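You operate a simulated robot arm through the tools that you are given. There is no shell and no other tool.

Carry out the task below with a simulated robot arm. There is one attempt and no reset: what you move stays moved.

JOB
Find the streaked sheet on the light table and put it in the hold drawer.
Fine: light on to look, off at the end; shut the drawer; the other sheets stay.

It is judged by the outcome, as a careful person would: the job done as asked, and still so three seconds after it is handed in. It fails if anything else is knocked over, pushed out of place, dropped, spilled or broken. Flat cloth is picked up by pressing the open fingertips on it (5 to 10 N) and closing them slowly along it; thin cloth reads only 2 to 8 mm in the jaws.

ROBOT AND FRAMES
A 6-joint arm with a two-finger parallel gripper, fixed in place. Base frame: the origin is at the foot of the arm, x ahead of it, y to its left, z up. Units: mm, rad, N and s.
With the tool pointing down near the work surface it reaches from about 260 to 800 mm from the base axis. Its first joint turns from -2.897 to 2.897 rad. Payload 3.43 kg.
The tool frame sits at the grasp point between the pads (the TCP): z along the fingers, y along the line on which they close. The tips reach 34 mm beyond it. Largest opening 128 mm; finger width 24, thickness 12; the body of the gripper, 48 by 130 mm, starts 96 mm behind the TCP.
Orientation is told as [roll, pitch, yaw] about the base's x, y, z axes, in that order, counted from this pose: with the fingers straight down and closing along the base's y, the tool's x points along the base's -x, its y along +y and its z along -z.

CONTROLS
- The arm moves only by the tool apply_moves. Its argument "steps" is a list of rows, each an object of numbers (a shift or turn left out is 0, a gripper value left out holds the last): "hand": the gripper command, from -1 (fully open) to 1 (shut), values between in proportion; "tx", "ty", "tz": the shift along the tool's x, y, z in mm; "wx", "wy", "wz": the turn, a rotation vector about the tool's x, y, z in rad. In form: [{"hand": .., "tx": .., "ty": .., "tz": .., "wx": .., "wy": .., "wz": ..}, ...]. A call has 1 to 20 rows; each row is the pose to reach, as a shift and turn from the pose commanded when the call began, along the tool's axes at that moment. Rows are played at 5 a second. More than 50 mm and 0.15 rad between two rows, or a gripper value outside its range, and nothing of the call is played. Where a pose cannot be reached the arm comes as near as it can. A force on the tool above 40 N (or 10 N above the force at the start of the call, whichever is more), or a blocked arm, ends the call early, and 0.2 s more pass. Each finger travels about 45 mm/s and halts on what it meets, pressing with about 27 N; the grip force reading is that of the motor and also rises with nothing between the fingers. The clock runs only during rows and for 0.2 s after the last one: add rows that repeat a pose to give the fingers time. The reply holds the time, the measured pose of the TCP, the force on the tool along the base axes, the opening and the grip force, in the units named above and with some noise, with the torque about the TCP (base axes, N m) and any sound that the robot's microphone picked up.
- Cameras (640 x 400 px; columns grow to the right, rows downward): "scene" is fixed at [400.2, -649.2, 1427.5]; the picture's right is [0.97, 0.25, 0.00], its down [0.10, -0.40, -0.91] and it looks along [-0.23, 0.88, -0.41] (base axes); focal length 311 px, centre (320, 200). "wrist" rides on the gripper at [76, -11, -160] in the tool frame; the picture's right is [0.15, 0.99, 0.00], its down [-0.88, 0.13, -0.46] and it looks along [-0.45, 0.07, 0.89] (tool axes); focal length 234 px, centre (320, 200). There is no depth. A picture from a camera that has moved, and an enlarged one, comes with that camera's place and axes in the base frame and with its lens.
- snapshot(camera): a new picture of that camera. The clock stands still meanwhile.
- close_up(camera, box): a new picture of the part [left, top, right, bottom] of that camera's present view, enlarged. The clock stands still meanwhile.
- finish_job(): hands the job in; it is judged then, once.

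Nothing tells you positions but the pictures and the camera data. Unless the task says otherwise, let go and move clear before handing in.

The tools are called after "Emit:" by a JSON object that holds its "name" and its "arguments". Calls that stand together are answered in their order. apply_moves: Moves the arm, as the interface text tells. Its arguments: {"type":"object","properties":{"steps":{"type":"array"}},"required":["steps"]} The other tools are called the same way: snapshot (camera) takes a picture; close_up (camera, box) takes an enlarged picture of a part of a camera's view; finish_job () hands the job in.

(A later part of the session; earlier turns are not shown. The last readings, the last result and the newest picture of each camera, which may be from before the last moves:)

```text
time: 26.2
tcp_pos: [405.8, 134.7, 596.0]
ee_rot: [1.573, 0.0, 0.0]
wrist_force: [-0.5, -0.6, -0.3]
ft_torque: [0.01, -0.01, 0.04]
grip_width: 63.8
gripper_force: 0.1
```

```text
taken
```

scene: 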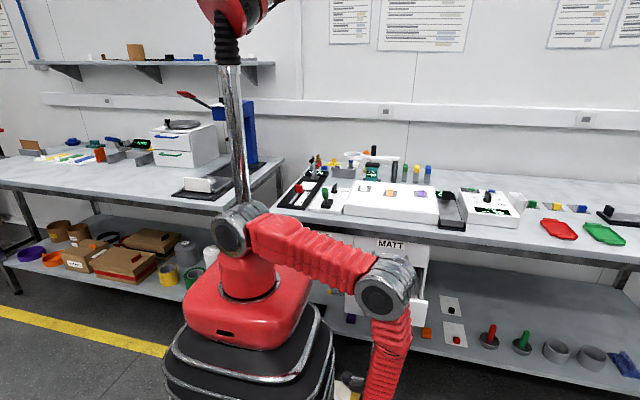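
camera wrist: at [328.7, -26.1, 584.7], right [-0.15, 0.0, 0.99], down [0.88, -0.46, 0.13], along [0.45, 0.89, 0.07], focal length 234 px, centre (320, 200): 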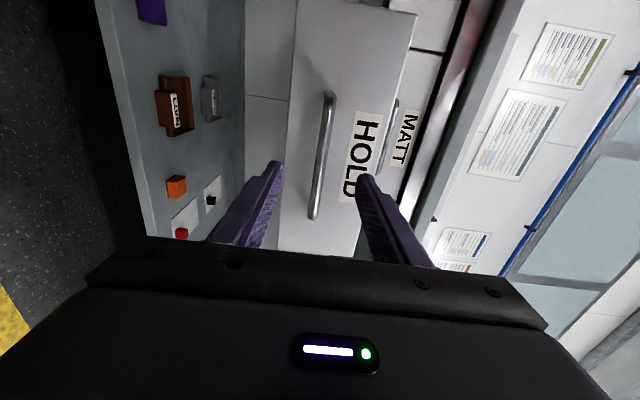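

I'll rise and turn the tool back to pointing down, retracing the same path in front of the bench.

Emit:
{"name": "apply_moves", "arguments": {"steps": [{"ty": 40}, {"ty": 80}, {"ty": 124}, {"ty": 152, "tz": 5, "wx": 0.131}, {"ty": 180, "tz": 10, "wx": 0.262}, {"ty": 208, "tz": 15, "wx": 0.393}, {"ty": 236, "tz": 20, "wx": 0.524}, {"ty": 264, "tz": 26, "wx": 0.655}, {"ty": 292, "tz": 32, "wx": 0.785}, {"ty": 320, "tz": 38, "wx": 0.916}, {"ty": 348, "tz": 44, "wx": 1.047}, {"ty": 376, "tz": 50, "wx": 1.178}, {"ty": 404, "tz": 56, "wx": 1.309}, {"ty": 432, "tz": 62, "wx": 1.44}, {"ty": 460, "tz": 65, "wx": 1.571}, {"ty": 460, "tz": 65, "wx": 1.571}]}}

Emit:
{"name": "snapshot", "arguments": {"camera": "scene"}}

Emit:
{"name": "snapshot", "arguments": {"camera": "wrist"}}

```text
time: 29.6
tcp_pos: [404.3, 198.4, 1055.9]
ee_rot: [0.0, -0.003, 0.0]
wrist_force: [-0.4, 0.2, 0.5]
ft_torque: [0.02, 0.01, -0.02]
grip_width: 64.2
gripper_force: 0.1
```

```text
taken
```

scene: 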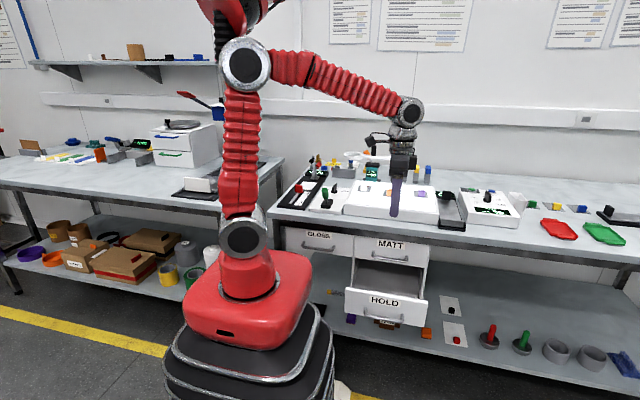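

```text
taken
camera wrist: at [328.3, 186.7, 1216.2], right [-0.15, 0.99, 0.0], down [0.88, 0.13, 0.46], along [0.45, 0.07, -0.89], focal length 234 px, centre (320, 200)
```

wrist: 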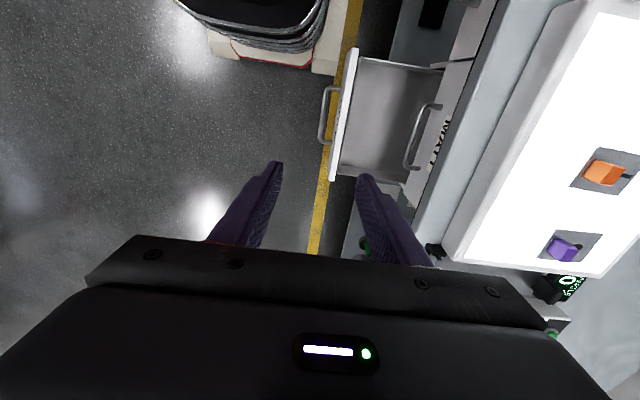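

The drawer stands open and is empty. I'll zoom in to measure its interior.

Emit:
{"name": "close_up", "arguments": {"camera": "wrist", "box": [300, 30, 480, 210]}}

Emit:
{"name": "close_up", "arguments": {"camera": "scene", "box": [330, 225, 450, 335]}}

```text
2.22 times, centred on (390, 120) of wrist
camera zoom: at [328.3, 186.7, 1216.2], right [-0.15, 0.99, 0.0], down [0.88, 0.13, 0.46], along [0.45, 0.07, -0.89], focal length 520 px, centre (164, 378)
```

zoom: 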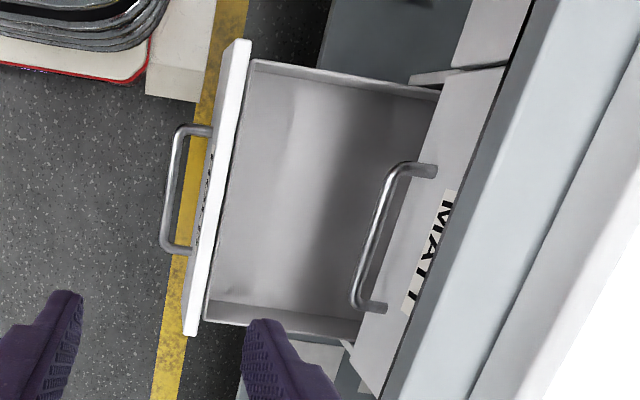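

```text
3.64 times, centred on (390, 280) of scene
camera zoom: at [400.2, -649.2, 1427.5], right [0.97, 0.25, 0.0], down [0.1, -0.4, -0.91], along [-0.23, 0.88, -0.41], focal length 1131 px, centre (66, -91)
```

zoom: 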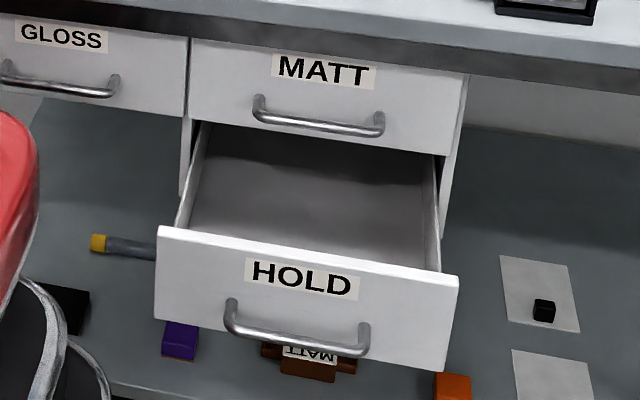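

The interior is about x 275–535, from y≈259 back past 437, with the rim at z≈666. I'll aim to set the sheet down with its knob at about (404, 310). Now I move above the orange-knob sheet.

Emit:
{"name": "apply_moves", "arguments": {"steps": [{"hand": 0.3, "tx": 3, "ty": 48}, {"hand": 0.3, "tx": 6, "ty": 96}, {"hand": 0.3, "tx": 9, "ty": 144}, {"hand": 0.3, "tx": 12, "ty": 192}, {"hand": 0.3, "tx": 15, "ty": 240}, {"hand": 0.3, "tx": 18, "ty": 288}, {"hand": 0.3, "tx": 21, "ty": 336}, {"hand": 0.3, "tx": 23, "ty": 371}, {"hand": 0.3, "tx": 23, "ty": 371, "tz": 30}, {"hand": 0.3, "tx": 23, "ty": 371, "tz": 50}, {"hand": 0.3, "tx": 23, "ty": 371, "tz": 50}]}}

Emit:
{"name": "snapshot", "arguments": {"camera": "wrist"}}

Emit:
{"name": "close_up", "arguments": {"camera": "scene", "box": [320, 110, 480, 230]}}

```text
time: 32.0
tcp_pos: [381.0, 570.4, 1005.2]
ee_rot: [0.001, -0.003, 0.001]
wrist_force: [0.2, 0.6, -0.5]
ft_torque: [0.01, -0.04, -0.01]
grip_width: 44.7
gripper_force: 0.1
```

```text
taken
camera wrist: at [305.0, 558.2, 1165.5], right [-0.15, 0.99, 0.0], down [0.88, 0.13, 0.46], along [0.45, 0.07, -0.89], focal length 234 px, centre (320, 200)
```

wrist: 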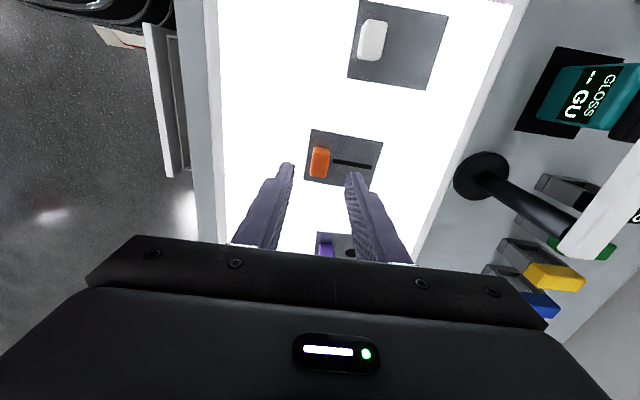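

```text
3.33 times, centred on (400, 170) of scene
camera zoom: at [400.2, -649.2, 1427.5], right [0.97, 0.25, 0.0], down [0.1, -0.4, -0.91], along [-0.23, 0.88, -0.41], focal length 1037 px, centre (53, 300)
```

zoom: 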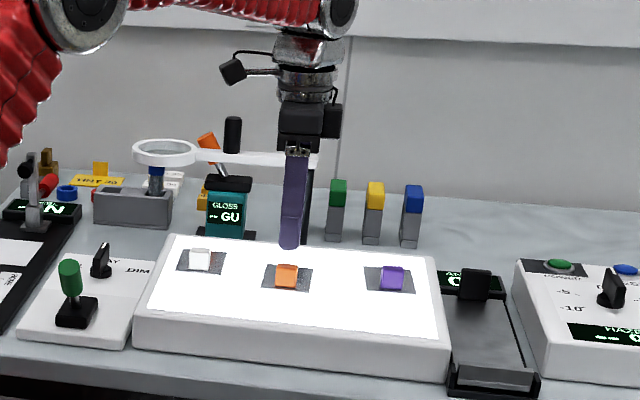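

The fingers are over the orange sheet. I'll zoom in to check the alignment over the knob.

Emit:
{"name": "close_up", "arguments": {"camera": "wrist", "box": [270, 110, 400, 220]}}

```text
3.64 times, centred on (335, 165) of wrist
camera zoom: at [305.0, 558.2, 1165.5], right [-0.15, 0.99, 0.0], down [0.88, 0.13, 0.46], along [0.45, 0.07, -0.89], focal length 852 px, centre (266, 327)
```

zoom: 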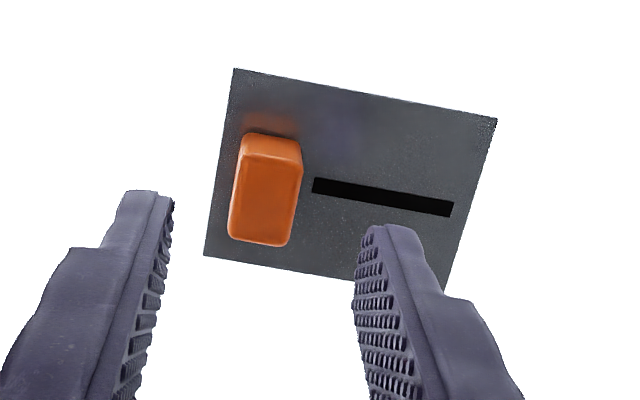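

The knob centre is confirmed at (381, 570), directly between the fingers. I'll lower until the tips are about 4 mm above the sheet.

Emit:
{"name": "apply_moves", "arguments": {"steps": [{"hand": 0.3, "tz": 15}, {"hand": 0.3, "tz": 30}, {"hand": 0.3, "tz": 42}, {"hand": 0.3, "tz": 48}, {"hand": 0.3, "tz": 53}, {"hand": 0.3, "tz": 53}]}}

Emit:
{"name": "close_up", "arguments": {"camera": "wrist", "box": [240, 110, 420, 260]}}

Emit:
{"name": "close_up", "arguments": {"camera": "scene", "box": [350, 160, 430, 220]}}

```text
time: 33.4
tcp_pos: [380.9, 570.8, 952.5]
ee_rot: [-0.001, -0.002, 0.002]
wrist_force: [0.6, -0.6, 0.4]
ft_torque: [-0.03, 0.03, -0.01]
grip_width: 45.0
gripper_force: 0.1
```

```text
2.67 times, centred on (330, 185) of wrist
camera zoom: at [305.1, 558.2, 1113.2], right [-0.15, 0.99, 0.0], down [0.88, 0.13, 0.46], along [0.45, 0.07, -0.89], focal length 624 px, centre (293, 240)
```

zoom: 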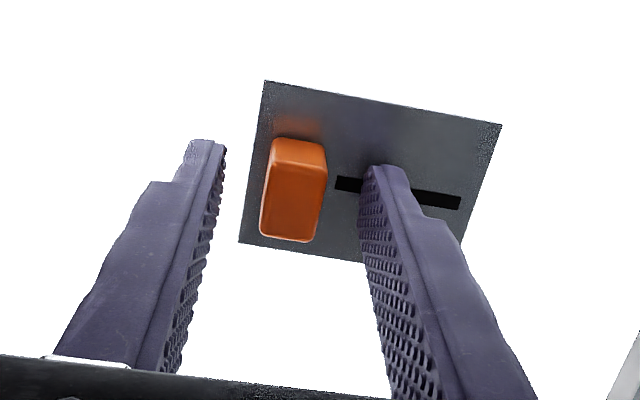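

```text
6.67 times, centred on (390, 190) of scene
camera zoom: at [400.2, -649.2, 1427.5], right [0.97, 0.25, 0.0], down [0.1, -0.4, -0.91], along [-0.23, 0.88, -0.41], focal length 2074 px, centre (-147, 267)
```

zoom: 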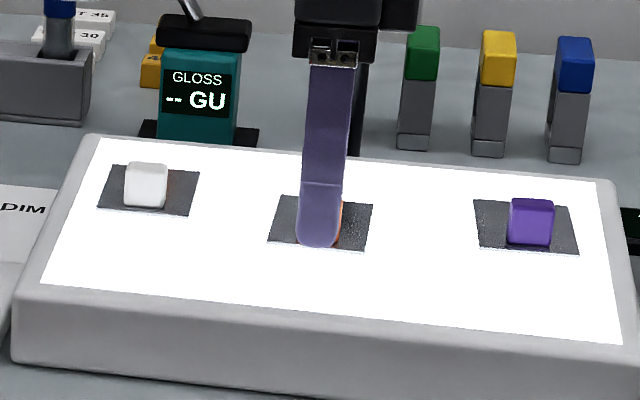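

Both fingers straddle the knob properly. I'll close on it slowly.

Emit:
{"name": "apply_moves", "arguments": {"steps": [{"hand": 0.45}, {"hand": 0.58}, {"hand": 0.7}, {"hand": 0.8}, {"hand": 0.9}, {"hand": 0.9}, {"hand": 0.9}]}}

Emit:
{"name": "close_up", "arguments": {"camera": "wrist", "box": [240, 110, 420, 260]}}

```text
time: 35.0
tcp_pos: [381.9, 570.6, 954.8]
ee_rot: [0.002, -0.003, 0.0]
wrist_force: [-1.4, -0.5, 0.2]
ft_torque: [-0.03, 0.03, 0.03]
grip_width: 16.7
gripper_force: 26.8
```

```text
2.67 times, centred on (330, 185) of wrist
camera zoom: at [305.1, 558.1, 1113.4], right [-0.15, 0.99, 0.0], down [0.88, 0.13, 0.46], along [0.45, 0.07, -0.89], focal length 624 px, centre (293, 240)
```

zoom: 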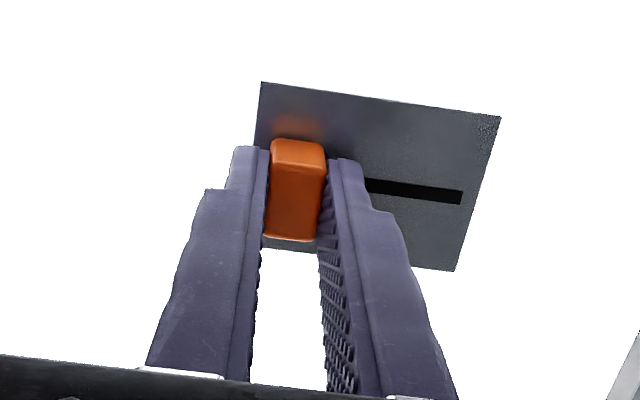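

The knob is gripped at 16.7 mm. I'll lift a little and check that the sheet comes up with it.

Emit:
{"name": "apply_moves", "arguments": {"steps": [{"hand": 1, "tz": -4}, {"hand": 1, "tz": -12}, {"hand": 1, "tz": -25}, {"hand": 1, "tz": -40}, {"hand": 1, "tz": -40}]}}

Emit:
{"name": "snapshot", "arguments": {"camera": "wrist"}}

Emit:
{"name": "close_up", "arguments": {"camera": "scene", "box": [340, 150, 450, 225]}}

```text
time: 36.2
tcp_pos: [382.1, 571.0, 992.1]
ee_rot: [0.003, -0.003, -0.001]
wrist_force: [0.2, 0.3, 0.9]
ft_torque: [0.03, 0.02, -0.02]
grip_width: 16.6
gripper_force: 26.8
```

```text
taken
camera wrist: at [305.0, 557.8, 1153.7], right [-0.15, 0.99, 0.0], down [0.88, 0.13, 0.46], along [0.45, 0.07, -0.89], focal length 234 px, centre (320, 200)
```

wrist: 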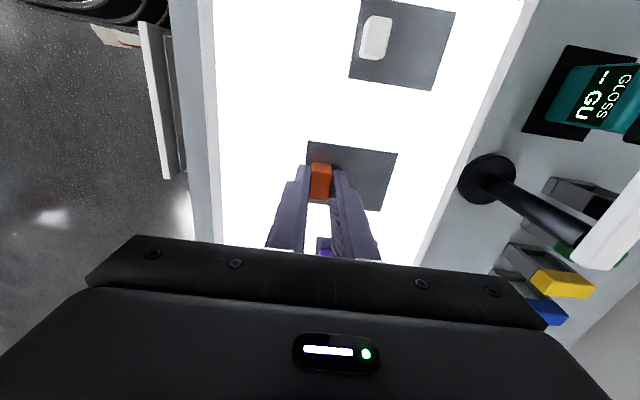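

```text
5.33 times, centred on (395, 188) of scene
camera zoom: at [400.2, -649.2, 1427.5], right [0.97, 0.25, 0.0], down [0.1, -0.4, -0.91], along [-0.23, 0.88, -0.41], focal length 1659 px, centre (-80, 267)
```

zoom: 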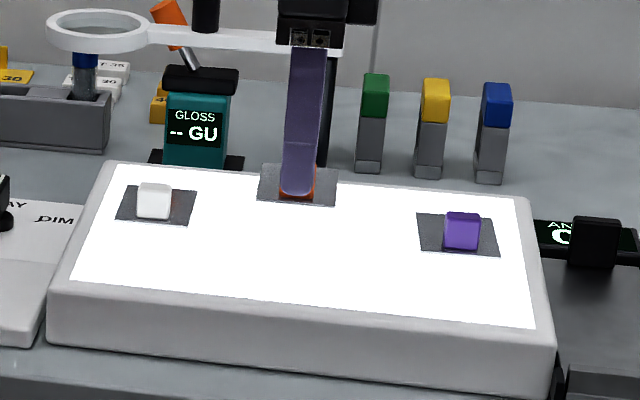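

The sheet has lifted cleanly and the other two are untouched. I'll raise it further, carry it out over the open drawer to about (404, 300), and lower partway.

Emit:
{"name": "apply_moves", "arguments": {"steps": [{"hand": 1, "tz": -30}, {"hand": 1, "tz": -60}, {"hand": 1, "tx": -4, "ty": -30, "tz": -60}, {"hand": 1, "tx": -8, "ty": -65, "tz": -60}, {"hand": 1, "tx": -12, "ty": -100, "tz": -60}, {"hand": 1, "tx": -15, "ty": -135, "tz": -60}, {"hand": 1, "tx": -18, "ty": -170, "tz": -60}, {"hand": 1, "tx": -20, "ty": -205, "tz": -60}, {"hand": 1, "tx": -22, "ty": -240, "tz": -60}, {"hand": 1, "tx": -23, "ty": -271, "tz": -60}, {"hand": 1, "tx": -23, "ty": -271, "tz": -30}, {"hand": 1, "tx": -23, "ty": -271, "tz": 5}, {"hand": 1, "tx": -23, "ty": -271, "tz": 40}, {"hand": 1, "tx": -23, "ty": -271, "tz": 80}, {"hand": 1, "tx": -23, "ty": -271, "tz": 120}, {"hand": 1, "tx": -23, "ty": -271, "tz": 120}]}}

Emit:
{"name": "snapshot", "arguments": {"camera": "wrist"}}

Emit:
{"name": "snapshot", "arguments": {"camera": "scene"}}

```text
time: 39.6
tcp_pos: [405.0, 297.8, 872.9]
ee_rot: [0.001, -0.003, 0.0]
wrist_force: [-0.2, -0.1, -0.6]
ft_torque: [0.01, -0.01, -0.01]
grip_width: 17.0
gripper_force: 27.0
```

```text
taken
camera wrist: at [328.6, 286.3, 1032.8], right [-0.15, 0.99, 0.0], down [0.88, 0.13, 0.46], along [0.45, 0.07, -0.89], focal length 234 px, centre (320, 200)
```

wrist: 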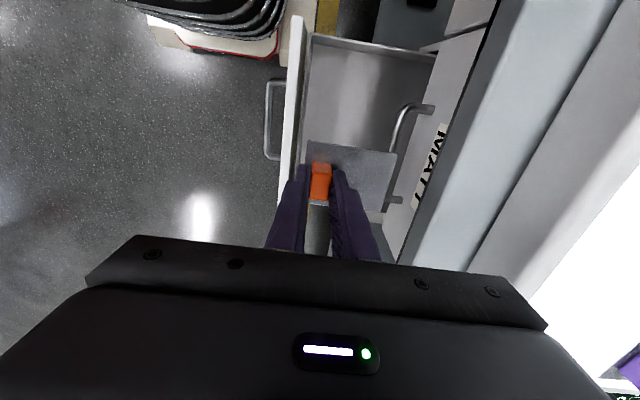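

```text
taken
```

scene: 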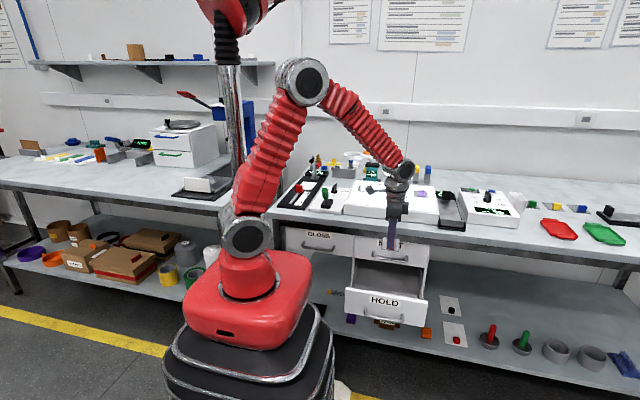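

The sheet hangs level over the drawer opening and clear of the MATT handle. I'll lower it into the drawer in stages.

Emit:
{"name": "apply_moves", "arguments": {"steps": [{"hand": 1, "tz": 30}, {"hand": 1, "tz": 65}, {"hand": 1, "tz": 100}, {"hand": 1, "tz": 135}, {"hand": 1, "tz": 165}, {"hand": 1, "tz": 165}]}}

Emit:
{"name": "snapshot", "arguments": {"camera": "wrist"}}

Emit:
{"name": "close_up", "arguments": {"camera": "scene", "box": [310, 170, 470, 340]}}

```text
time: 41.0
tcp_pos: [405.0, 300.2, 707.4]
ee_rot: [0.002, -0.001, -0.001]
wrist_force: [0.3, -0.5, -0.1]
ft_torque: [0.01, 0.0, 0.0]
grip_width: 16.6
gripper_force: 26.9
```

```text
taken
camera wrist: at [328.5, 287.6, 867.2], right [-0.15, 0.99, 0.0], down [0.88, 0.13, 0.46], along [0.45, 0.07, -0.89], focal length 234 px, centre (320, 200)
```

wrist: 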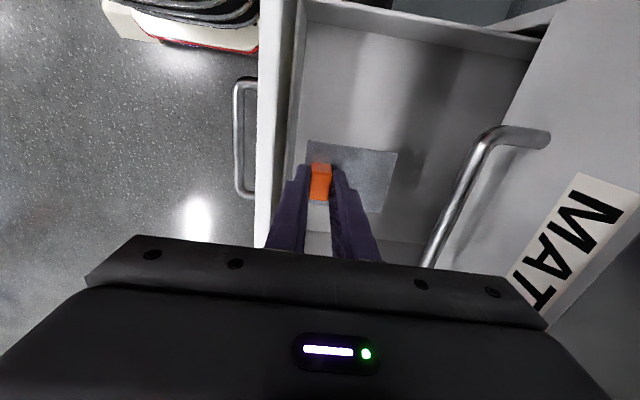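

```text
2.35 times, centred on (390, 255) of scene
camera zoom: at [400.2, -649.2, 1427.5], right [0.97, 0.25, 0.0], down [0.1, -0.4, -0.91], along [-0.23, 0.88, -0.41], focal length 732 px, centre (155, 71)
```

zoom: 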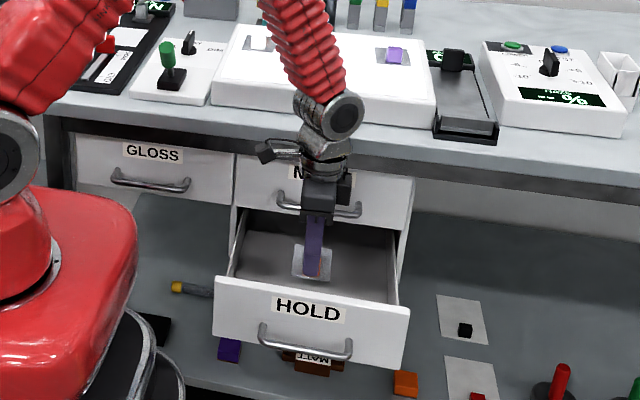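

There is good clearance all round. I'll lower the rest of the way in small steps and watch for contact with the drawer floor.

Emit:
{"name": "apply_moves", "arguments": {"steps": [{"hand": 1, "tz": 25}, {"hand": 1, "tz": 50}, {"hand": 1, "tz": 70}, {"hand": 1, "tz": 80}, {"hand": 1, "tz": 80}]}}

Emit:
{"name": "snapshot", "arguments": {"camera": "wrist"}}

Emit:
{"name": "close_up", "arguments": {"camera": "scene", "box": [340, 210, 440, 310]}}

```text
time: 42.2
tcp_pos: [404.2, 299.3, 627.0]
ee_rot: [0.003, 0.0, 0.0]
wrist_force: [-0.2, -0.9, -1.4]
ft_torque: [-0.01, -0.01, 0.02]
grip_width: 16.6
gripper_force: 27.5
```

```text
taken
camera wrist: at [328.6, 287.1, 787.9], right [-0.15, 0.99, 0.0], down [0.88, 0.13, 0.46], along [0.45, 0.07, -0.89], focal length 234 px, centre (320, 200)
```

wrist: 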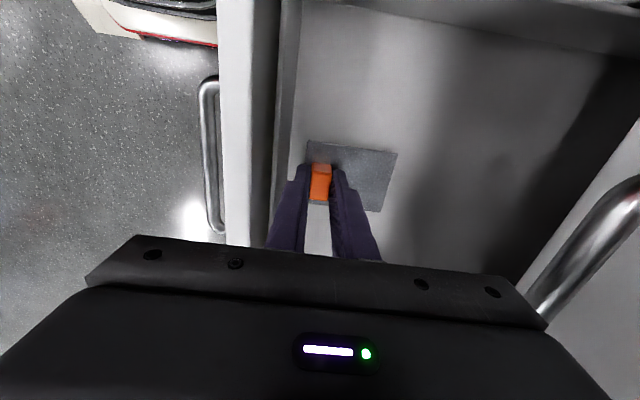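

```text
4.00 times, centred on (390, 260) of scene
camera zoom: at [400.2, -649.2, 1427.5], right [0.97, 0.25, 0.0], down [0.1, -0.4, -0.91], along [-0.23, 0.88, -0.41], focal length 1244 px, centre (40, -40)
```

zoom: 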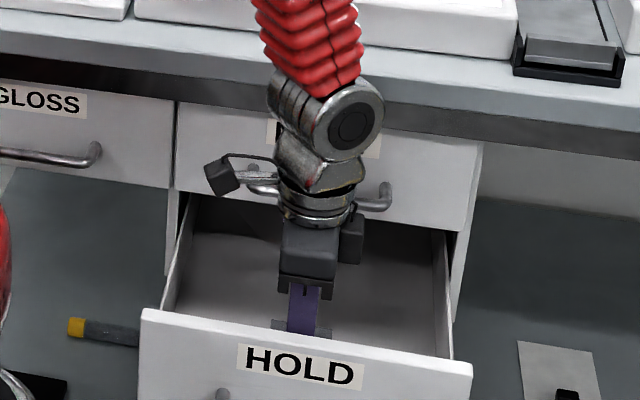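

No contact yet. I'll continue down in fine steps.

Emit:
{"name": "apply_moves", "arguments": {"steps": [{"hand": 1, "tz": 4}, {"hand": 1, "tz": 8}, {"hand": 1, "tz": 11}, {"hand": 1, "tz": 11}]}}

```text
time: 43.2
tcp_pos: [405.0, 299.6, 616.9]
ee_rot: [0.002, -0.003, 0.001]
wrist_force: [-0.3, -0.8, -0.3]
ft_torque: [0.03, -0.03, 0.01]
grip_width: 16.7
gripper_force: 26.9
```

Still no contact at TCP z≈617. I'll keep going down in small steps.

Emit:
{"name": "apply_moves", "arguments": {"steps": [{"hand": 1, "tz": 3}, {"hand": 1, "tz": 5}, {"hand": 1, "tz": 5}]}}

Emit:
{"name": "close_up", "arguments": {"camera": "wrist", "box": [260, 110, 420, 260]}}

```text
time: 44.0
tcp_pos: [404.7, 299.6, 611.0]
ee_rot: [0.002, -0.002, 0.0]
wrist_force: [-0.6, 0.0, -0.2]
ft_torque: [0.02, -0.01, 0.0]
grip_width: 16.5
gripper_force: 26.9
```

```text
2.67 times, centred on (340, 185) of wrist
camera zoom: at [328.2, 287.1, 771.9], right [-0.15, 0.99, 0.0], down [0.88, 0.13, 0.46], along [0.45, 0.07, -0.89], focal length 624 px, centre (267, 240)
```

zoom: 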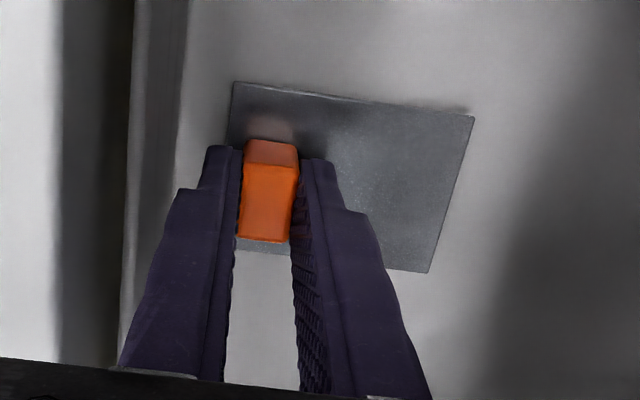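

The sheet's underside should be at about z 571 and the force is still zero. I'll continue in small steps.

Emit:
{"name": "apply_moves", "arguments": {"steps": [{"hand": 1, "tz": 2}, {"hand": 1, "tz": 4}, {"hand": 1, "tz": 4}]}}

```text
time: 44.8
tcp_pos: [403.7, 298.8, 607.8]
ee_rot: [0.001, -0.002, 0.002]
wrist_force: [0.1, 1.1, -0.4]
ft_torque: [0.02, 0.01, 0.0]
grip_width: 16.6
gripper_force: 26.9
```

Emit:
{"name": "apply_moves", "arguments": {"steps": [{"hand": 1, "tz": 2}, {"hand": 1, "tz": 4}, {"hand": 1, "tz": 4}]}}

Emit:
{"name": "close_up", "arguments": {"camera": "wrist", "box": [260, 110, 420, 260]}}

```text
time: 45.6
tcp_pos: [403.8, 299.3, 603.8]
ee_rot: [0.0, -0.003, 0.0]
wrist_force: [-0.8, 0.2, 18.1]
ft_torque: [0.0, 0.0, 0.01]
grip_width: 17.1
gripper_force: 26.6
```

```text
2.67 times, centred on (340, 185) of wrist
camera zoom: at [328.5, 287.4, 764.3], right [-0.15, 0.99, 0.0], down [0.88, 0.13, 0.46], along [0.45, 0.07, -0.89], focal length 624 px, centre (267, 240)
```

zoom: 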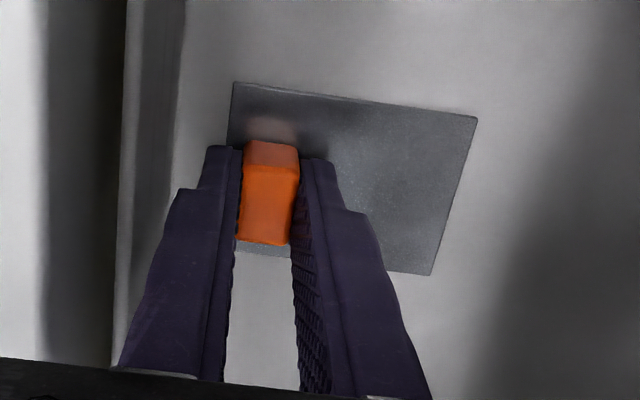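

The sheet is on the drawer floor with an 18 N contact. I'll ease up a millimetre, open the fingers slightly and lift straight out.

Emit:
{"name": "apply_moves", "arguments": {"steps": [{"hand": 1, "tz": -1.5}, {"hand": 0.7, "tz": -1.5}, {"hand": 0.6, "tz": -1.5}, {"hand": 0.5, "tz": -1.5}, {"hand": 0.5, "tz": -1.5}, {"hand": 0.5, "tz": -1.5}]}}

Emit:
{"name": "close_up", "arguments": {"camera": "wrist", "box": [240, 110, 420, 260]}}

```text
time: 47.0
tcp_pos: [403.9, 299.0, 606.0]
ee_rot: [0.002, -0.001, 0.0]
wrist_force: [1.3, 0.9, -0.9]
ft_torque: [0.0, -0.01, 0.01]
grip_width: 31.7
gripper_force: 0.0
```

```text
2.67 times, centred on (330, 185) of wrist
camera zoom: at [328.2, 287.0, 765.5], right [-0.15, 0.99, 0.0], down [0.88, 0.13, 0.46], along [0.45, 0.07, -0.89], focal length 624 px, centre (293, 240)
```

zoom: 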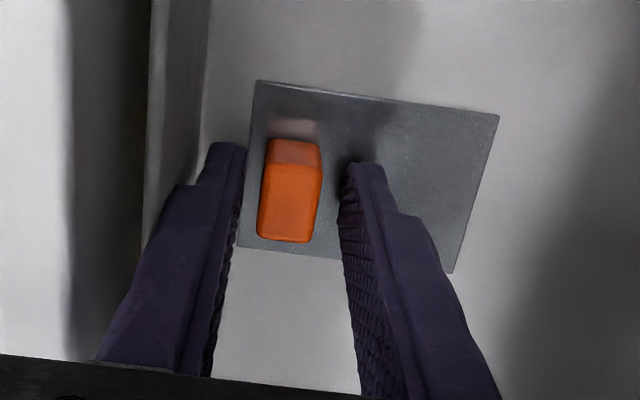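

The sheet is released flat on the drawer floor. I'll lift straight out and back up to clear height.

Emit:
{"name": "apply_moves", "arguments": {"steps": [{"hand": 0.5, "tz": -15}, {"hand": 0.5, "tz": -40}, {"hand": 0.5, "tz": -80}, {"hand": 0.5, "tz": -120}, {"hand": 0.5, "tz": -165}, {"hand": 0.5, "tz": -210}, {"hand": 0.5, "tz": -255}, {"hand": 0.5, "ty": -30, "tz": -300}, {"hand": 0.5, "ty": -65, "tz": -330}, {"hand": 0.5, "ty": -100, "tz": -360}, {"hand": 0.5, "ty": -100, "tz": -400}, {"hand": 0.5, "ty": -100, "tz": -450}, {"hand": 0.5, "ty": -100, "tz": -450}]}}

Emit:
{"name": "snapshot", "arguments": {"camera": "wrist"}}

Emit:
{"name": "snapshot", "arguments": {"camera": "scene"}}

```text
refused: row 8 steps farther than a row can; nothing moved
```

```text
taken
camera wrist: at [328.2, 287.0, 765.5], right [-0.15, 0.99, 0.0], down [0.88, 0.13, 0.46], along [0.45, 0.07, -0.89], focal length 234 px, centre (320, 200)
```

wrist: 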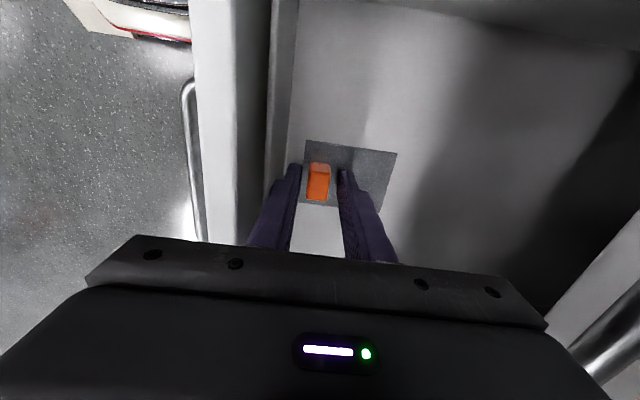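

```text
taken
```

scene: 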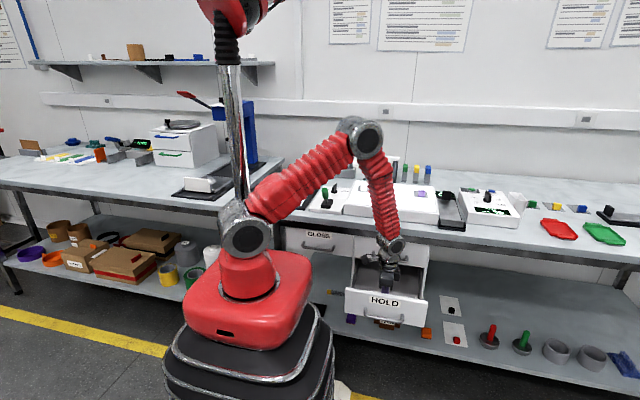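

One row was too long, so nothing moved. I'll repeat the lift-out with steps inside the limit.

Emit:
{"name": "apply_moves", "arguments": {"steps": [{"hand": 0.5, "tz": -15}, {"hand": 0.5, "tz": -40}, {"hand": 0.5, "tz": -80}, {"hand": 0.5, "tz": -120}, {"hand": 0.5, "tz": -165}, {"hand": 0.5, "tz": -210}, {"hand": 0.5, "tz": -255}, {"hand": 0.5, "ty": -25, "tz": -290}, {"hand": 0.5, "ty": -55, "tz": -320}, {"hand": 0.5, "ty": -85, "tz": -350}, {"hand": 0.5, "ty": -100, "tz": -390}, {"hand": 0.5, "ty": -100, "tz": -430}, {"hand": 0.5, "ty": -100, "tz": -450}, {"hand": 0.5, "ty": -100, "tz": -450}]}}

Emit:
{"name": "snapshot", "arguments": {"camera": "wrist"}}

Emit:
{"name": "snapshot", "arguments": {"camera": "scene"}}

```text
time: 50.0
tcp_pos: [403.2, 199.4, 1054.3]
ee_rot: [0.002, -0.003, 0.0]
wrist_force: [0.3, -0.9, 0.5]
ft_torque: [0.0, 0.04, -0.02]
grip_width: 31.9
gripper_force: 0.0
```

```text
taken
camera wrist: at [327.4, 186.6, 1215.9], right [-0.15, 0.99, 0.0], down [0.88, 0.13, 0.46], along [0.45, 0.07, -0.89], focal length 234 px, centre (320, 200)
```

wrist: 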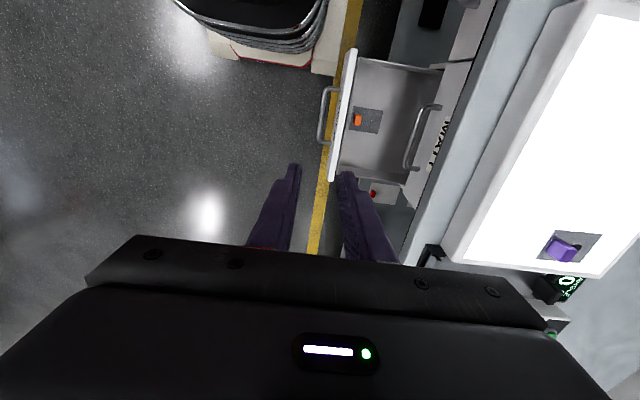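

```text
taken
```

scene: 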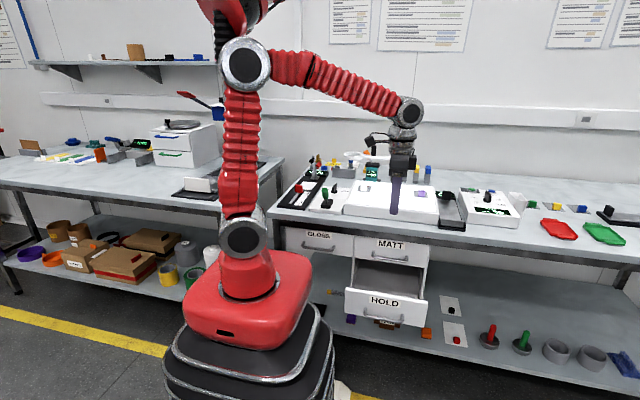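

The sheet lies in the drawer, so next I shut it. I'll turn the tool horizontal again in front of the drawer with the fingers closed to push on the drawer front just above the handle.

Emit:
{"name": "apply_moves", "arguments": {"steps": [{"hand": 1, "wx": -0.131, "tz": 28, "ty": -8}, {"hand": 1, "wx": -0.262, "tz": 56, "ty": -16}, {"hand": 1, "wx": -0.393, "tz": 84, "ty": -24}, {"hand": 1, "wx": -0.524, "tz": 112, "ty": -32}, {"hand": 1, "wx": -0.655, "tz": 140, "ty": -40}, {"hand": 1, "wx": -0.785, "tz": 168, "ty": -48}, {"hand": 1, "wx": -0.916, "tz": 196, "ty": -54}, {"hand": 1, "wx": -1.047, "tz": 224, "ty": -60}, {"hand": 1, "wx": -1.178, "tz": 252, "ty": -65}, {"hand": 1, "wx": -1.309, "tz": 280, "ty": -70}, {"hand": 1, "wx": -1.44, "tz": 308, "ty": -74}, {"hand": 1, "wx": -1.571, "tz": 336, "ty": -76}, {"hand": 1, "wx": -1.571, "tz": 375, "ty": -76}, {"hand": 1, "wx": -1.571, "tz": 417, "ty": -76}, {"hand": 1, "wx": -1.571, "tz": 417, "ty": -76}]}}

Emit:
{"name": "snapshot", "arguments": {"camera": "wrist"}}

Emit:
{"name": "snapshot", "arguments": {"camera": "scene"}}

```text
time: 53.2
tcp_pos: [403.8, 123.9, 638.3]
ee_rot: [1.572, -0.002, -0.001]
wrist_force: [0.5, 0.0, -0.4]
ft_torque: [0.05, 0.0, -0.01]
grip_width: 0.1
gripper_force: 27.5
```

```text
taken
camera wrist: at [327.8, -37.2, 626.7], right [-0.15, 0.0, 0.99], down [0.88, -0.46, 0.13], along [0.45, 0.89, 0.07], focal length 234 px, centre (320, 200)
```

wrist: 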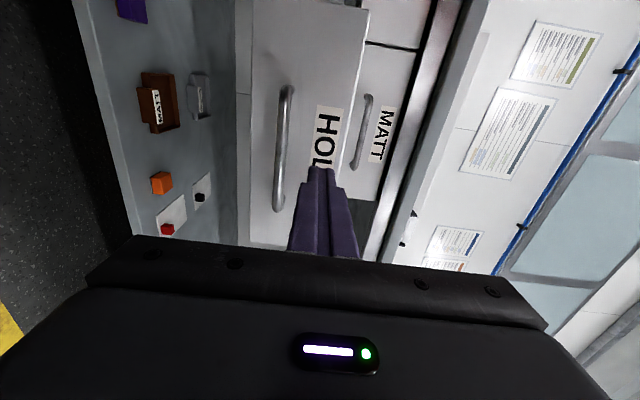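

```text
taken
```

scene: 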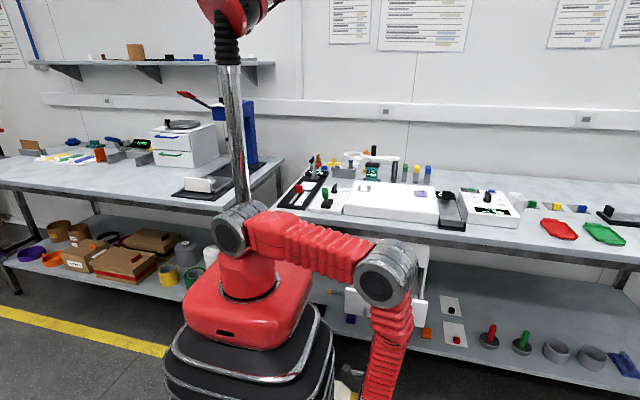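

The closed fingers point at the drawer front between the handle and the top edge. I'll advance to contact and push slowly.

Emit:
{"name": "apply_moves", "arguments": {"steps": [{"hand": 1, "tz": 40}, {"hand": 1, "tz": 70}, {"hand": 1, "tz": 85}, {"hand": 1, "tz": 95}, {"hand": 1, "tz": 105}, {"hand": 1, "tz": 115}, {"hand": 1, "tz": 125}, {"hand": 1, "tz": 135}, {"hand": 1, "tz": 145}, {"hand": 1, "tz": 155}, {"hand": 1, "tz": 165}, {"hand": 1, "tz": 165}]}}

Emit:
{"name": "snapshot", "arguments": {"camera": "wrist"}}

Emit:
{"name": "snapshot", "arguments": {"camera": "scene"}}

```text
time: 55.8
tcp_pos: [404.6, 287.4, 637.6]
ee_rot: [1.572, -0.001, -0.001]
wrist_force: [-0.4, 0.0, 0.0]
ft_torque: [0.01, -0.01, -0.01]
grip_width: 0.0
gripper_force: 27.1
```

```text
taken
camera wrist: at [328.6, 127.4, 627.4], right [-0.15, 0.0, 0.99], down [0.88, -0.46, 0.13], along [0.45, 0.89, 0.07], focal length 234 px, centre (320, 200)
```

wrist: 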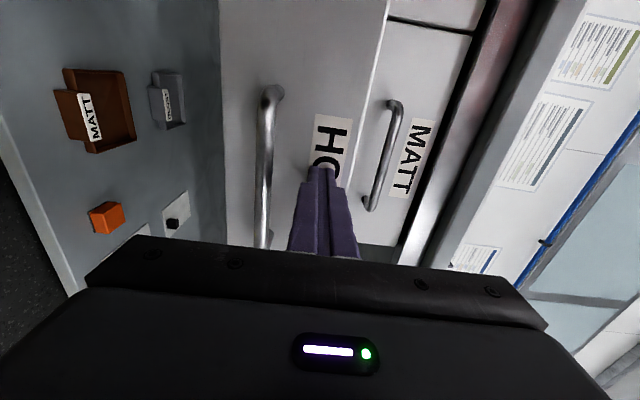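

```text
taken
```

scene: 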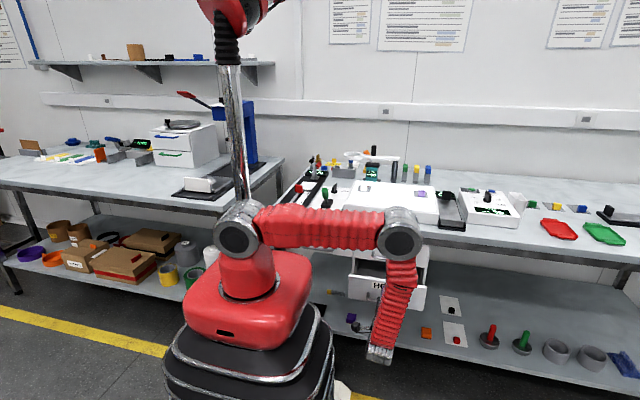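

The drawer is sliding in as I push. I'll continue, slowing near the end.

Emit:
{"name": "apply_moves", "arguments": {"steps": [{"hand": 1, "tz": 10}, {"hand": 1, "tz": 20}, {"hand": 1, "tz": 30}, {"hand": 1, "tz": 40}, {"hand": 1, "tz": 50}, {"hand": 1, "tz": 60}, {"hand": 1, "tz": 70}, {"hand": 1, "tz": 80}, {"hand": 1, "tz": 90}, {"hand": 1, "tz": 98}, {"hand": 1, "tz": 104}, {"hand": 1, "tz": 104}]}}

Emit:
{"name": "snapshot", "arguments": {"camera": "wrist"}}

```text
time: 58.4
tcp_pos: [404.7, 392.0, 638.1]
ee_rot: [1.57, -0.001, 0.001]
wrist_force: [0.0, 0.3, -0.4]
ft_torque: [0.01, 0.0, 0.01]
grip_width: 0.0
gripper_force: 27.1
```

```text
taken
camera wrist: at [328.4, 232.1, 628.1], right [-0.15, 0.0, 0.99], down [0.88, -0.46, 0.13], along [0.45, 0.89, 0.07], focal length 234 px, centre (320, 200)
```

wrist: 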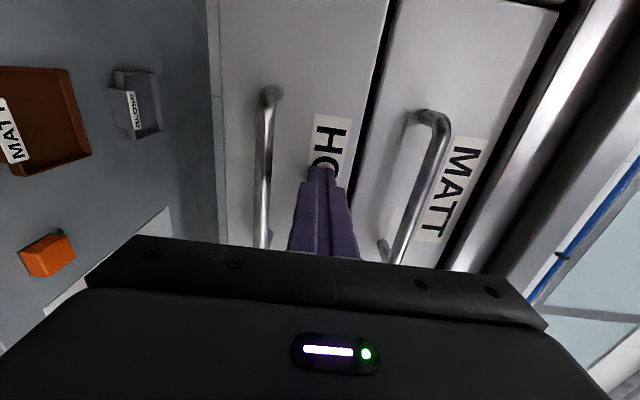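

It's nearly flush. I'll push the last few millimetres gently until I feel the stop.

Emit:
{"name": "apply_moves", "arguments": {"steps": [{"hand": 1, "tz": 2}, {"hand": 1, "tz": 4}, {"hand": 1, "tz": 6}, {"hand": 1, "tz": 6}]}}

```text
time: 59.4
tcp_pos: [405.4, 399.3, 638.7]
ee_rot: [1.575, -0.001, 0.001]
wrist_force: [0.2, 1.0, 0.3]
ft_torque: [-0.03, 0.01, 0.02]
grip_width: 0.0
gripper_force: 26.9
```

Emit:
{"name": "apply_moves", "arguments": {"steps": [{"hand": 1, "tz": 1.5}, {"hand": 1, "tz": 3}, {"hand": 1, "tz": 4.5}, {"hand": 1, "tz": 4.5}]}}

Emit:
{"name": "snapshot", "arguments": {"camera": "wrist"}}

```text
time: 60.1
tcp_pos: [405.2, 401.5, 639.0]
ee_rot: [1.573, 0.001, -0.003]
wrist_force: [-1.2, -6.4, 2.0]
ft_torque: [0.01, 0.0, 0.13]
grip_width: 0.2
gripper_force: 26.8
stopped in row 3: the force on the tool passed its limit at 46 N (the readings are from after the stop); the commanded pose is now the measured one
```

```text
taken
camera wrist: at [328.1, 239.4, 628.0], right [-0.14, 0.0, 0.99], down [0.88, -0.46, 0.13], along [0.45, 0.89, 0.07], focal length 234 px, centre (320, 200)
```

wrist: 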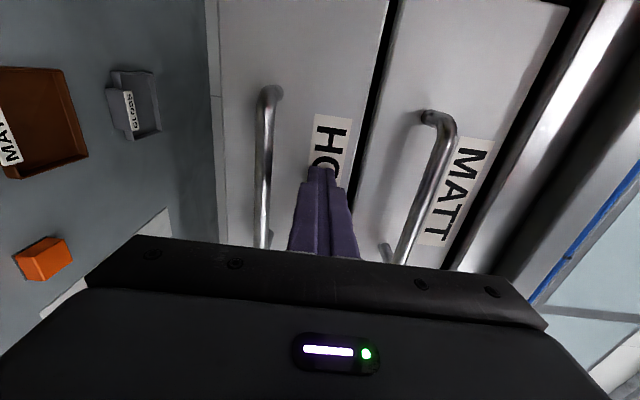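

The drawer has met its stop at y≈436, where it began. I'll back off, then rise and turn the tool down again.

Emit:
{"name": "apply_moves", "arguments": {"steps": [{"hand": 1, "tz": -15}, {"hand": 1, "tz": -55}, {"hand": 1, "tz": -100}, {"hand": 1, "tz": -145}, {"hand": 1, "tz": -190}, {"hand": 1, "tz": -235}, {"hand": 1, "tz": -266}, {"hand": 1, "tz": -266, "ty": 40}, {"hand": 1, "tz": -266, "ty": 82}, {"hand": 1, "tz": -266, "ty": 82}]}}

Emit:
{"name": "snapshot", "arguments": {"camera": "wrist"}}

```text
time: 62.3
tcp_pos: [403.7, 134.3, 719.7]
ee_rot: [1.573, 0.003, 0.0]
wrist_force: [-0.1, -0.2, 0.7]
ft_torque: [0.0, 0.02, 0.01]
grip_width: 0.0
gripper_force: 27.0
```

```text
taken
camera wrist: at [327.9, -27.1, 709.8], right [-0.15, 0.0, 0.99], down [0.88, -0.46, 0.13], along [0.45, 0.89, 0.07], focal length 234 px, centre (320, 200)
```

wrist: 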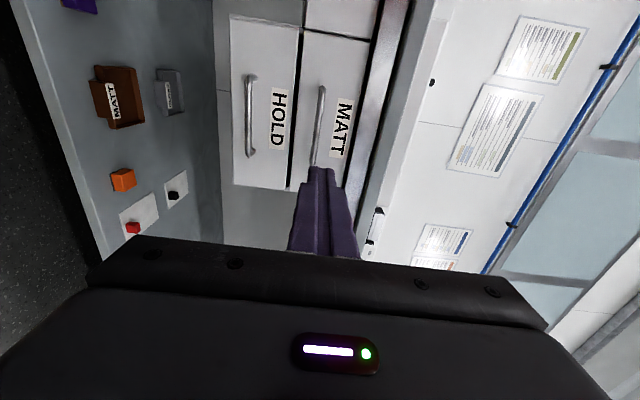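

The HOLD drawer is flush with the MATT drawer. I'll rise and turn the tool to point down, then go to the lever.

Emit:
{"name": "apply_moves", "arguments": {"steps": [{"hand": 1, "ty": 28, "tz": 5, "wx": 0.131}, {"hand": 1, "ty": 56, "tz": 10, "wx": 0.262}, {"hand": 1, "ty": 84, "tz": 15, "wx": 0.393}, {"hand": 1, "ty": 112, "tz": 20, "wx": 0.524}, {"hand": 1, "ty": 140, "tz": 26, "wx": 0.655}, {"hand": 1, "ty": 168, "tz": 32, "wx": 0.785}, {"hand": 1, "ty": 196, "tz": 38, "wx": 0.916}, {"hand": 1, "ty": 224, "tz": 44, "wx": 1.047}, {"hand": 1, "ty": 252, "tz": 50, "wx": 1.178}, {"hand": 1, "ty": 280, "tz": 56, "wx": 1.309}, {"hand": 1, "ty": 308, "tz": 62, "wx": 1.44}, {"hand": 1, "ty": 336, "tz": 65, "wx": 1.573}, {"hand": 1, "ty": 336, "tz": 65, "wx": 1.573}]}}

Emit:
{"name": "snapshot", "arguments": {"camera": "scene"}}

Emit:
{"name": "close_up", "arguments": {"camera": "scene", "box": [260, 150, 460, 310]}}

```text
time: 65.1
tcp_pos: [403.2, 199.3, 1055.9]
ee_rot: [-0.001, -0.001, -0.003]
wrist_force: [0.4, -0.3, -0.6]
ft_torque: [-0.02, 0.01, 0.0]
grip_width: 0.0
gripper_force: 26.6
```

```text
taken
```

scene: 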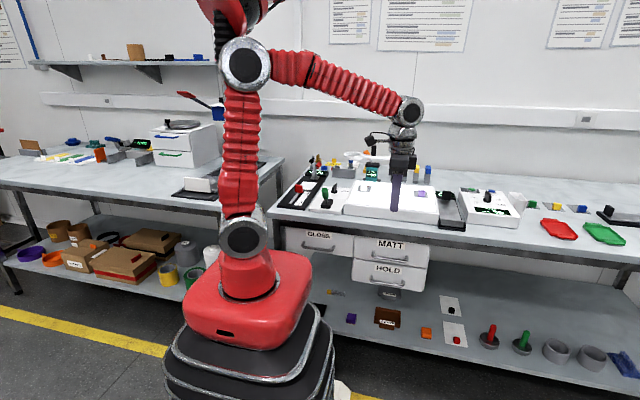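

```text
2.50 times, centred on (360, 230) of scene
camera zoom: at [400.2, -649.2, 1427.5], right [0.97, 0.25, 0.0], down [0.1, -0.4, -0.91], along [-0.23, 0.88, -0.41], focal length 778 px, centre (220, 125)
```

zoom: 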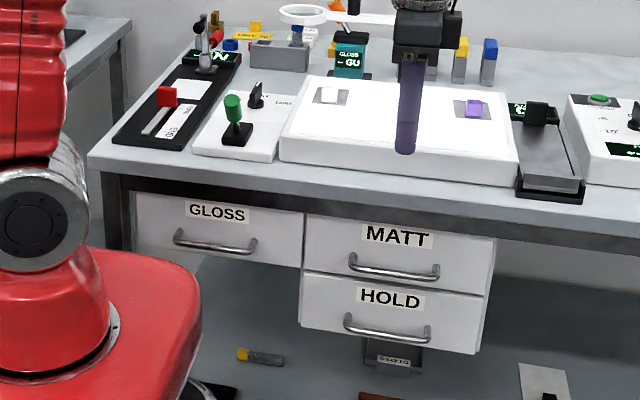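

The drawer is shut and the other sheets and items are in place. Next I switch the light off by pushing the lever back away from the robot, approaching from its near side at about (133, 398).

Emit:
{"name": "apply_moves", "arguments": {"steps": [{"hand": 1, "tx": 34, "ty": 25}, {"hand": 1, "tx": 68, "ty": 50}, {"hand": 1, "tx": 102, "ty": 75}, {"hand": 1, "tx": 136, "ty": 100}, {"hand": 1, "tx": 170, "ty": 125}, {"hand": 1, "tx": 204, "ty": 150}, {"hand": 1, "tx": 237, "ty": 175}, {"hand": 1, "tx": 270, "ty": 196}, {"hand": 1, "tx": 270, "ty": 196}]}}

Emit:
{"name": "snapshot", "arguments": {"camera": "wrist"}}

Emit:
{"name": "close_up", "arguments": {"camera": "wrist", "box": [290, 60, 450, 180]}}

```text
time: 67.1
tcp_pos: [135.3, 396.1, 1056.1]
ee_rot: [0.001, -0.001, 0.0]
wrist_force: [-0.6, -0.5, 0.7]
ft_torque: [0.03, 0.0, 0.01]
grip_width: 0.0
gripper_force: 27.5
```

```text
taken
camera wrist: at [59.8, 384.2, 1217.0], right [-0.14, 0.99, 0.0], down [0.88, 0.13, 0.46], along [0.45, 0.07, -0.89], focal length 234 px, centre (320, 200)
```

wrist: 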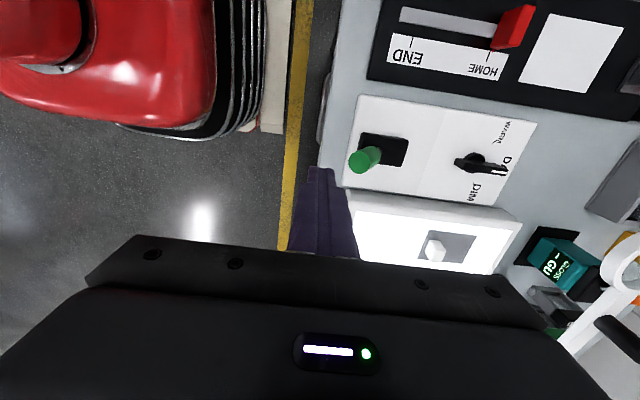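

```text
3.33 times, centred on (370, 120) of wrist
camera zoom: at [59.8, 384.2, 1217.0], right [-0.14, 0.99, 0.0], down [0.88, 0.13, 0.46], along [0.45, 0.07, -0.89], focal length 781 px, centre (153, 467)
```

zoom: 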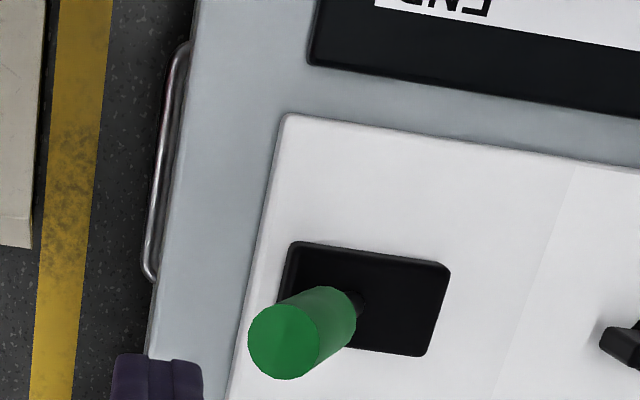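

The handle top is now at about (136, 441, 960), with the fingers clear of its near side. I'll lower to push height.

Emit:
{"name": "apply_moves", "arguments": {"steps": [{"hand": 1, "tz": 30}, {"hand": 1, "tz": 60}, {"hand": 1, "tz": 84}, {"hand": 1, "tz": 84}]}}

Emit:
{"name": "snapshot", "arguments": {"camera": "wrist"}}

Emit:
{"name": "close_up", "arguments": {"camera": "scene", "box": [270, 150, 430, 250]}}

```text
time: 68.1
tcp_pos: [135.9, 395.3, 973.0]
ee_rot: [0.0, 0.001, -0.001]
wrist_force: [0.1, -0.7, 0.0]
ft_torque: [0.0, 0.0, -0.01]
grip_width: 0.0
gripper_force: 26.8
```

```text
taken
camera wrist: at [59.7, 383.3, 1132.8], right [-0.14, 0.99, 0.0], down [0.88, 0.13, 0.46], along [0.45, 0.07, -0.89], focal length 234 px, centre (320, 200)
```

wrist: 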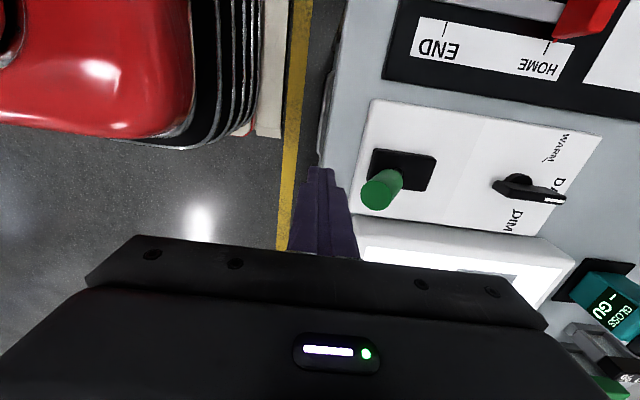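

```text
4.00 times, centred on (350, 200) of scene
camera zoom: at [400.2, -649.2, 1427.5], right [0.97, 0.25, 0.0], down [0.1, -0.4, -0.91], along [-0.23, 0.88, -0.41], focal length 1244 px, centre (200, 200)
```

zoom: 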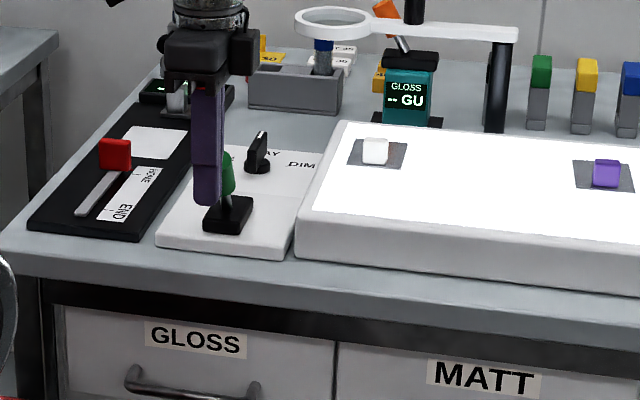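

Fingers are in front of the lever. I'll push it slowly away (+y).

Emit:
{"name": "apply_moves", "arguments": {"steps": [{"hand": 1, "ty": 10}, {"hand": 1, "ty": 20}, {"hand": 1, "ty": 30}, {"hand": 1, "ty": 40}, {"hand": 1, "ty": 50}, {"hand": 1, "ty": 60}, {"hand": 1, "ty": 70}, {"hand": 1, "ty": 78}, {"hand": 1, "ty": 86}, {"hand": 1, "ty": 94}, {"hand": 1, "ty": 94}]}}

Emit:
{"name": "snapshot", "arguments": {"camera": "wrist"}}

Emit:
{"name": "close_up", "arguments": {"camera": "scene", "box": [270, 150, 430, 250]}}

```text
time: 70.5
tcp_pos: [134.4, 489.9, 973.1]
ee_rot: [0.0, -0.001, -0.002]
wrist_force: [0.3, 0.1, -0.4]
ft_torque: [0.01, 0.0, 0.01]
grip_width: 0.0
gripper_force: 26.8
```

```text
taken
camera wrist: at [59.0, 477.3, 1133.1], right [-0.14, 0.99, 0.0], down [0.88, 0.13, 0.46], along [0.45, 0.07, -0.89], focal length 234 px, centre (320, 200)
```

wrist: 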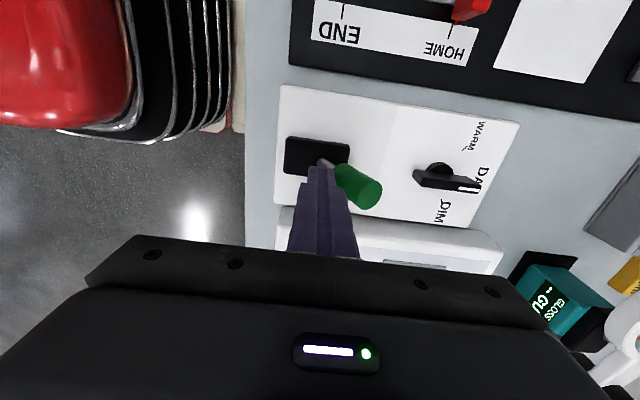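

```text
4.00 times, centred on (350, 200) of scene
camera zoom: at [400.2, -649.2, 1427.5], right [0.97, 0.25, 0.0], down [0.1, -0.4, -0.91], along [-0.23, 0.88, -0.41], focal length 1244 px, centre (200, 200)
```

zoom: 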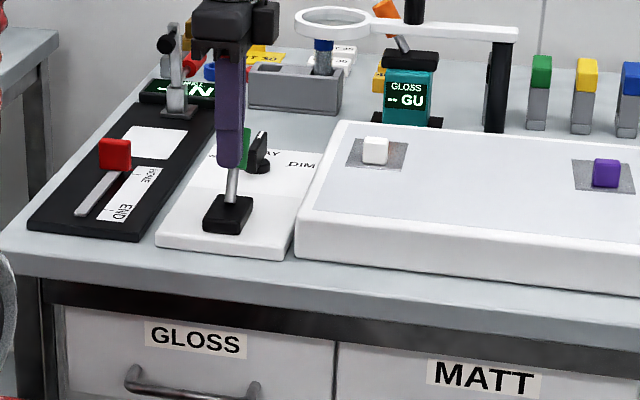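

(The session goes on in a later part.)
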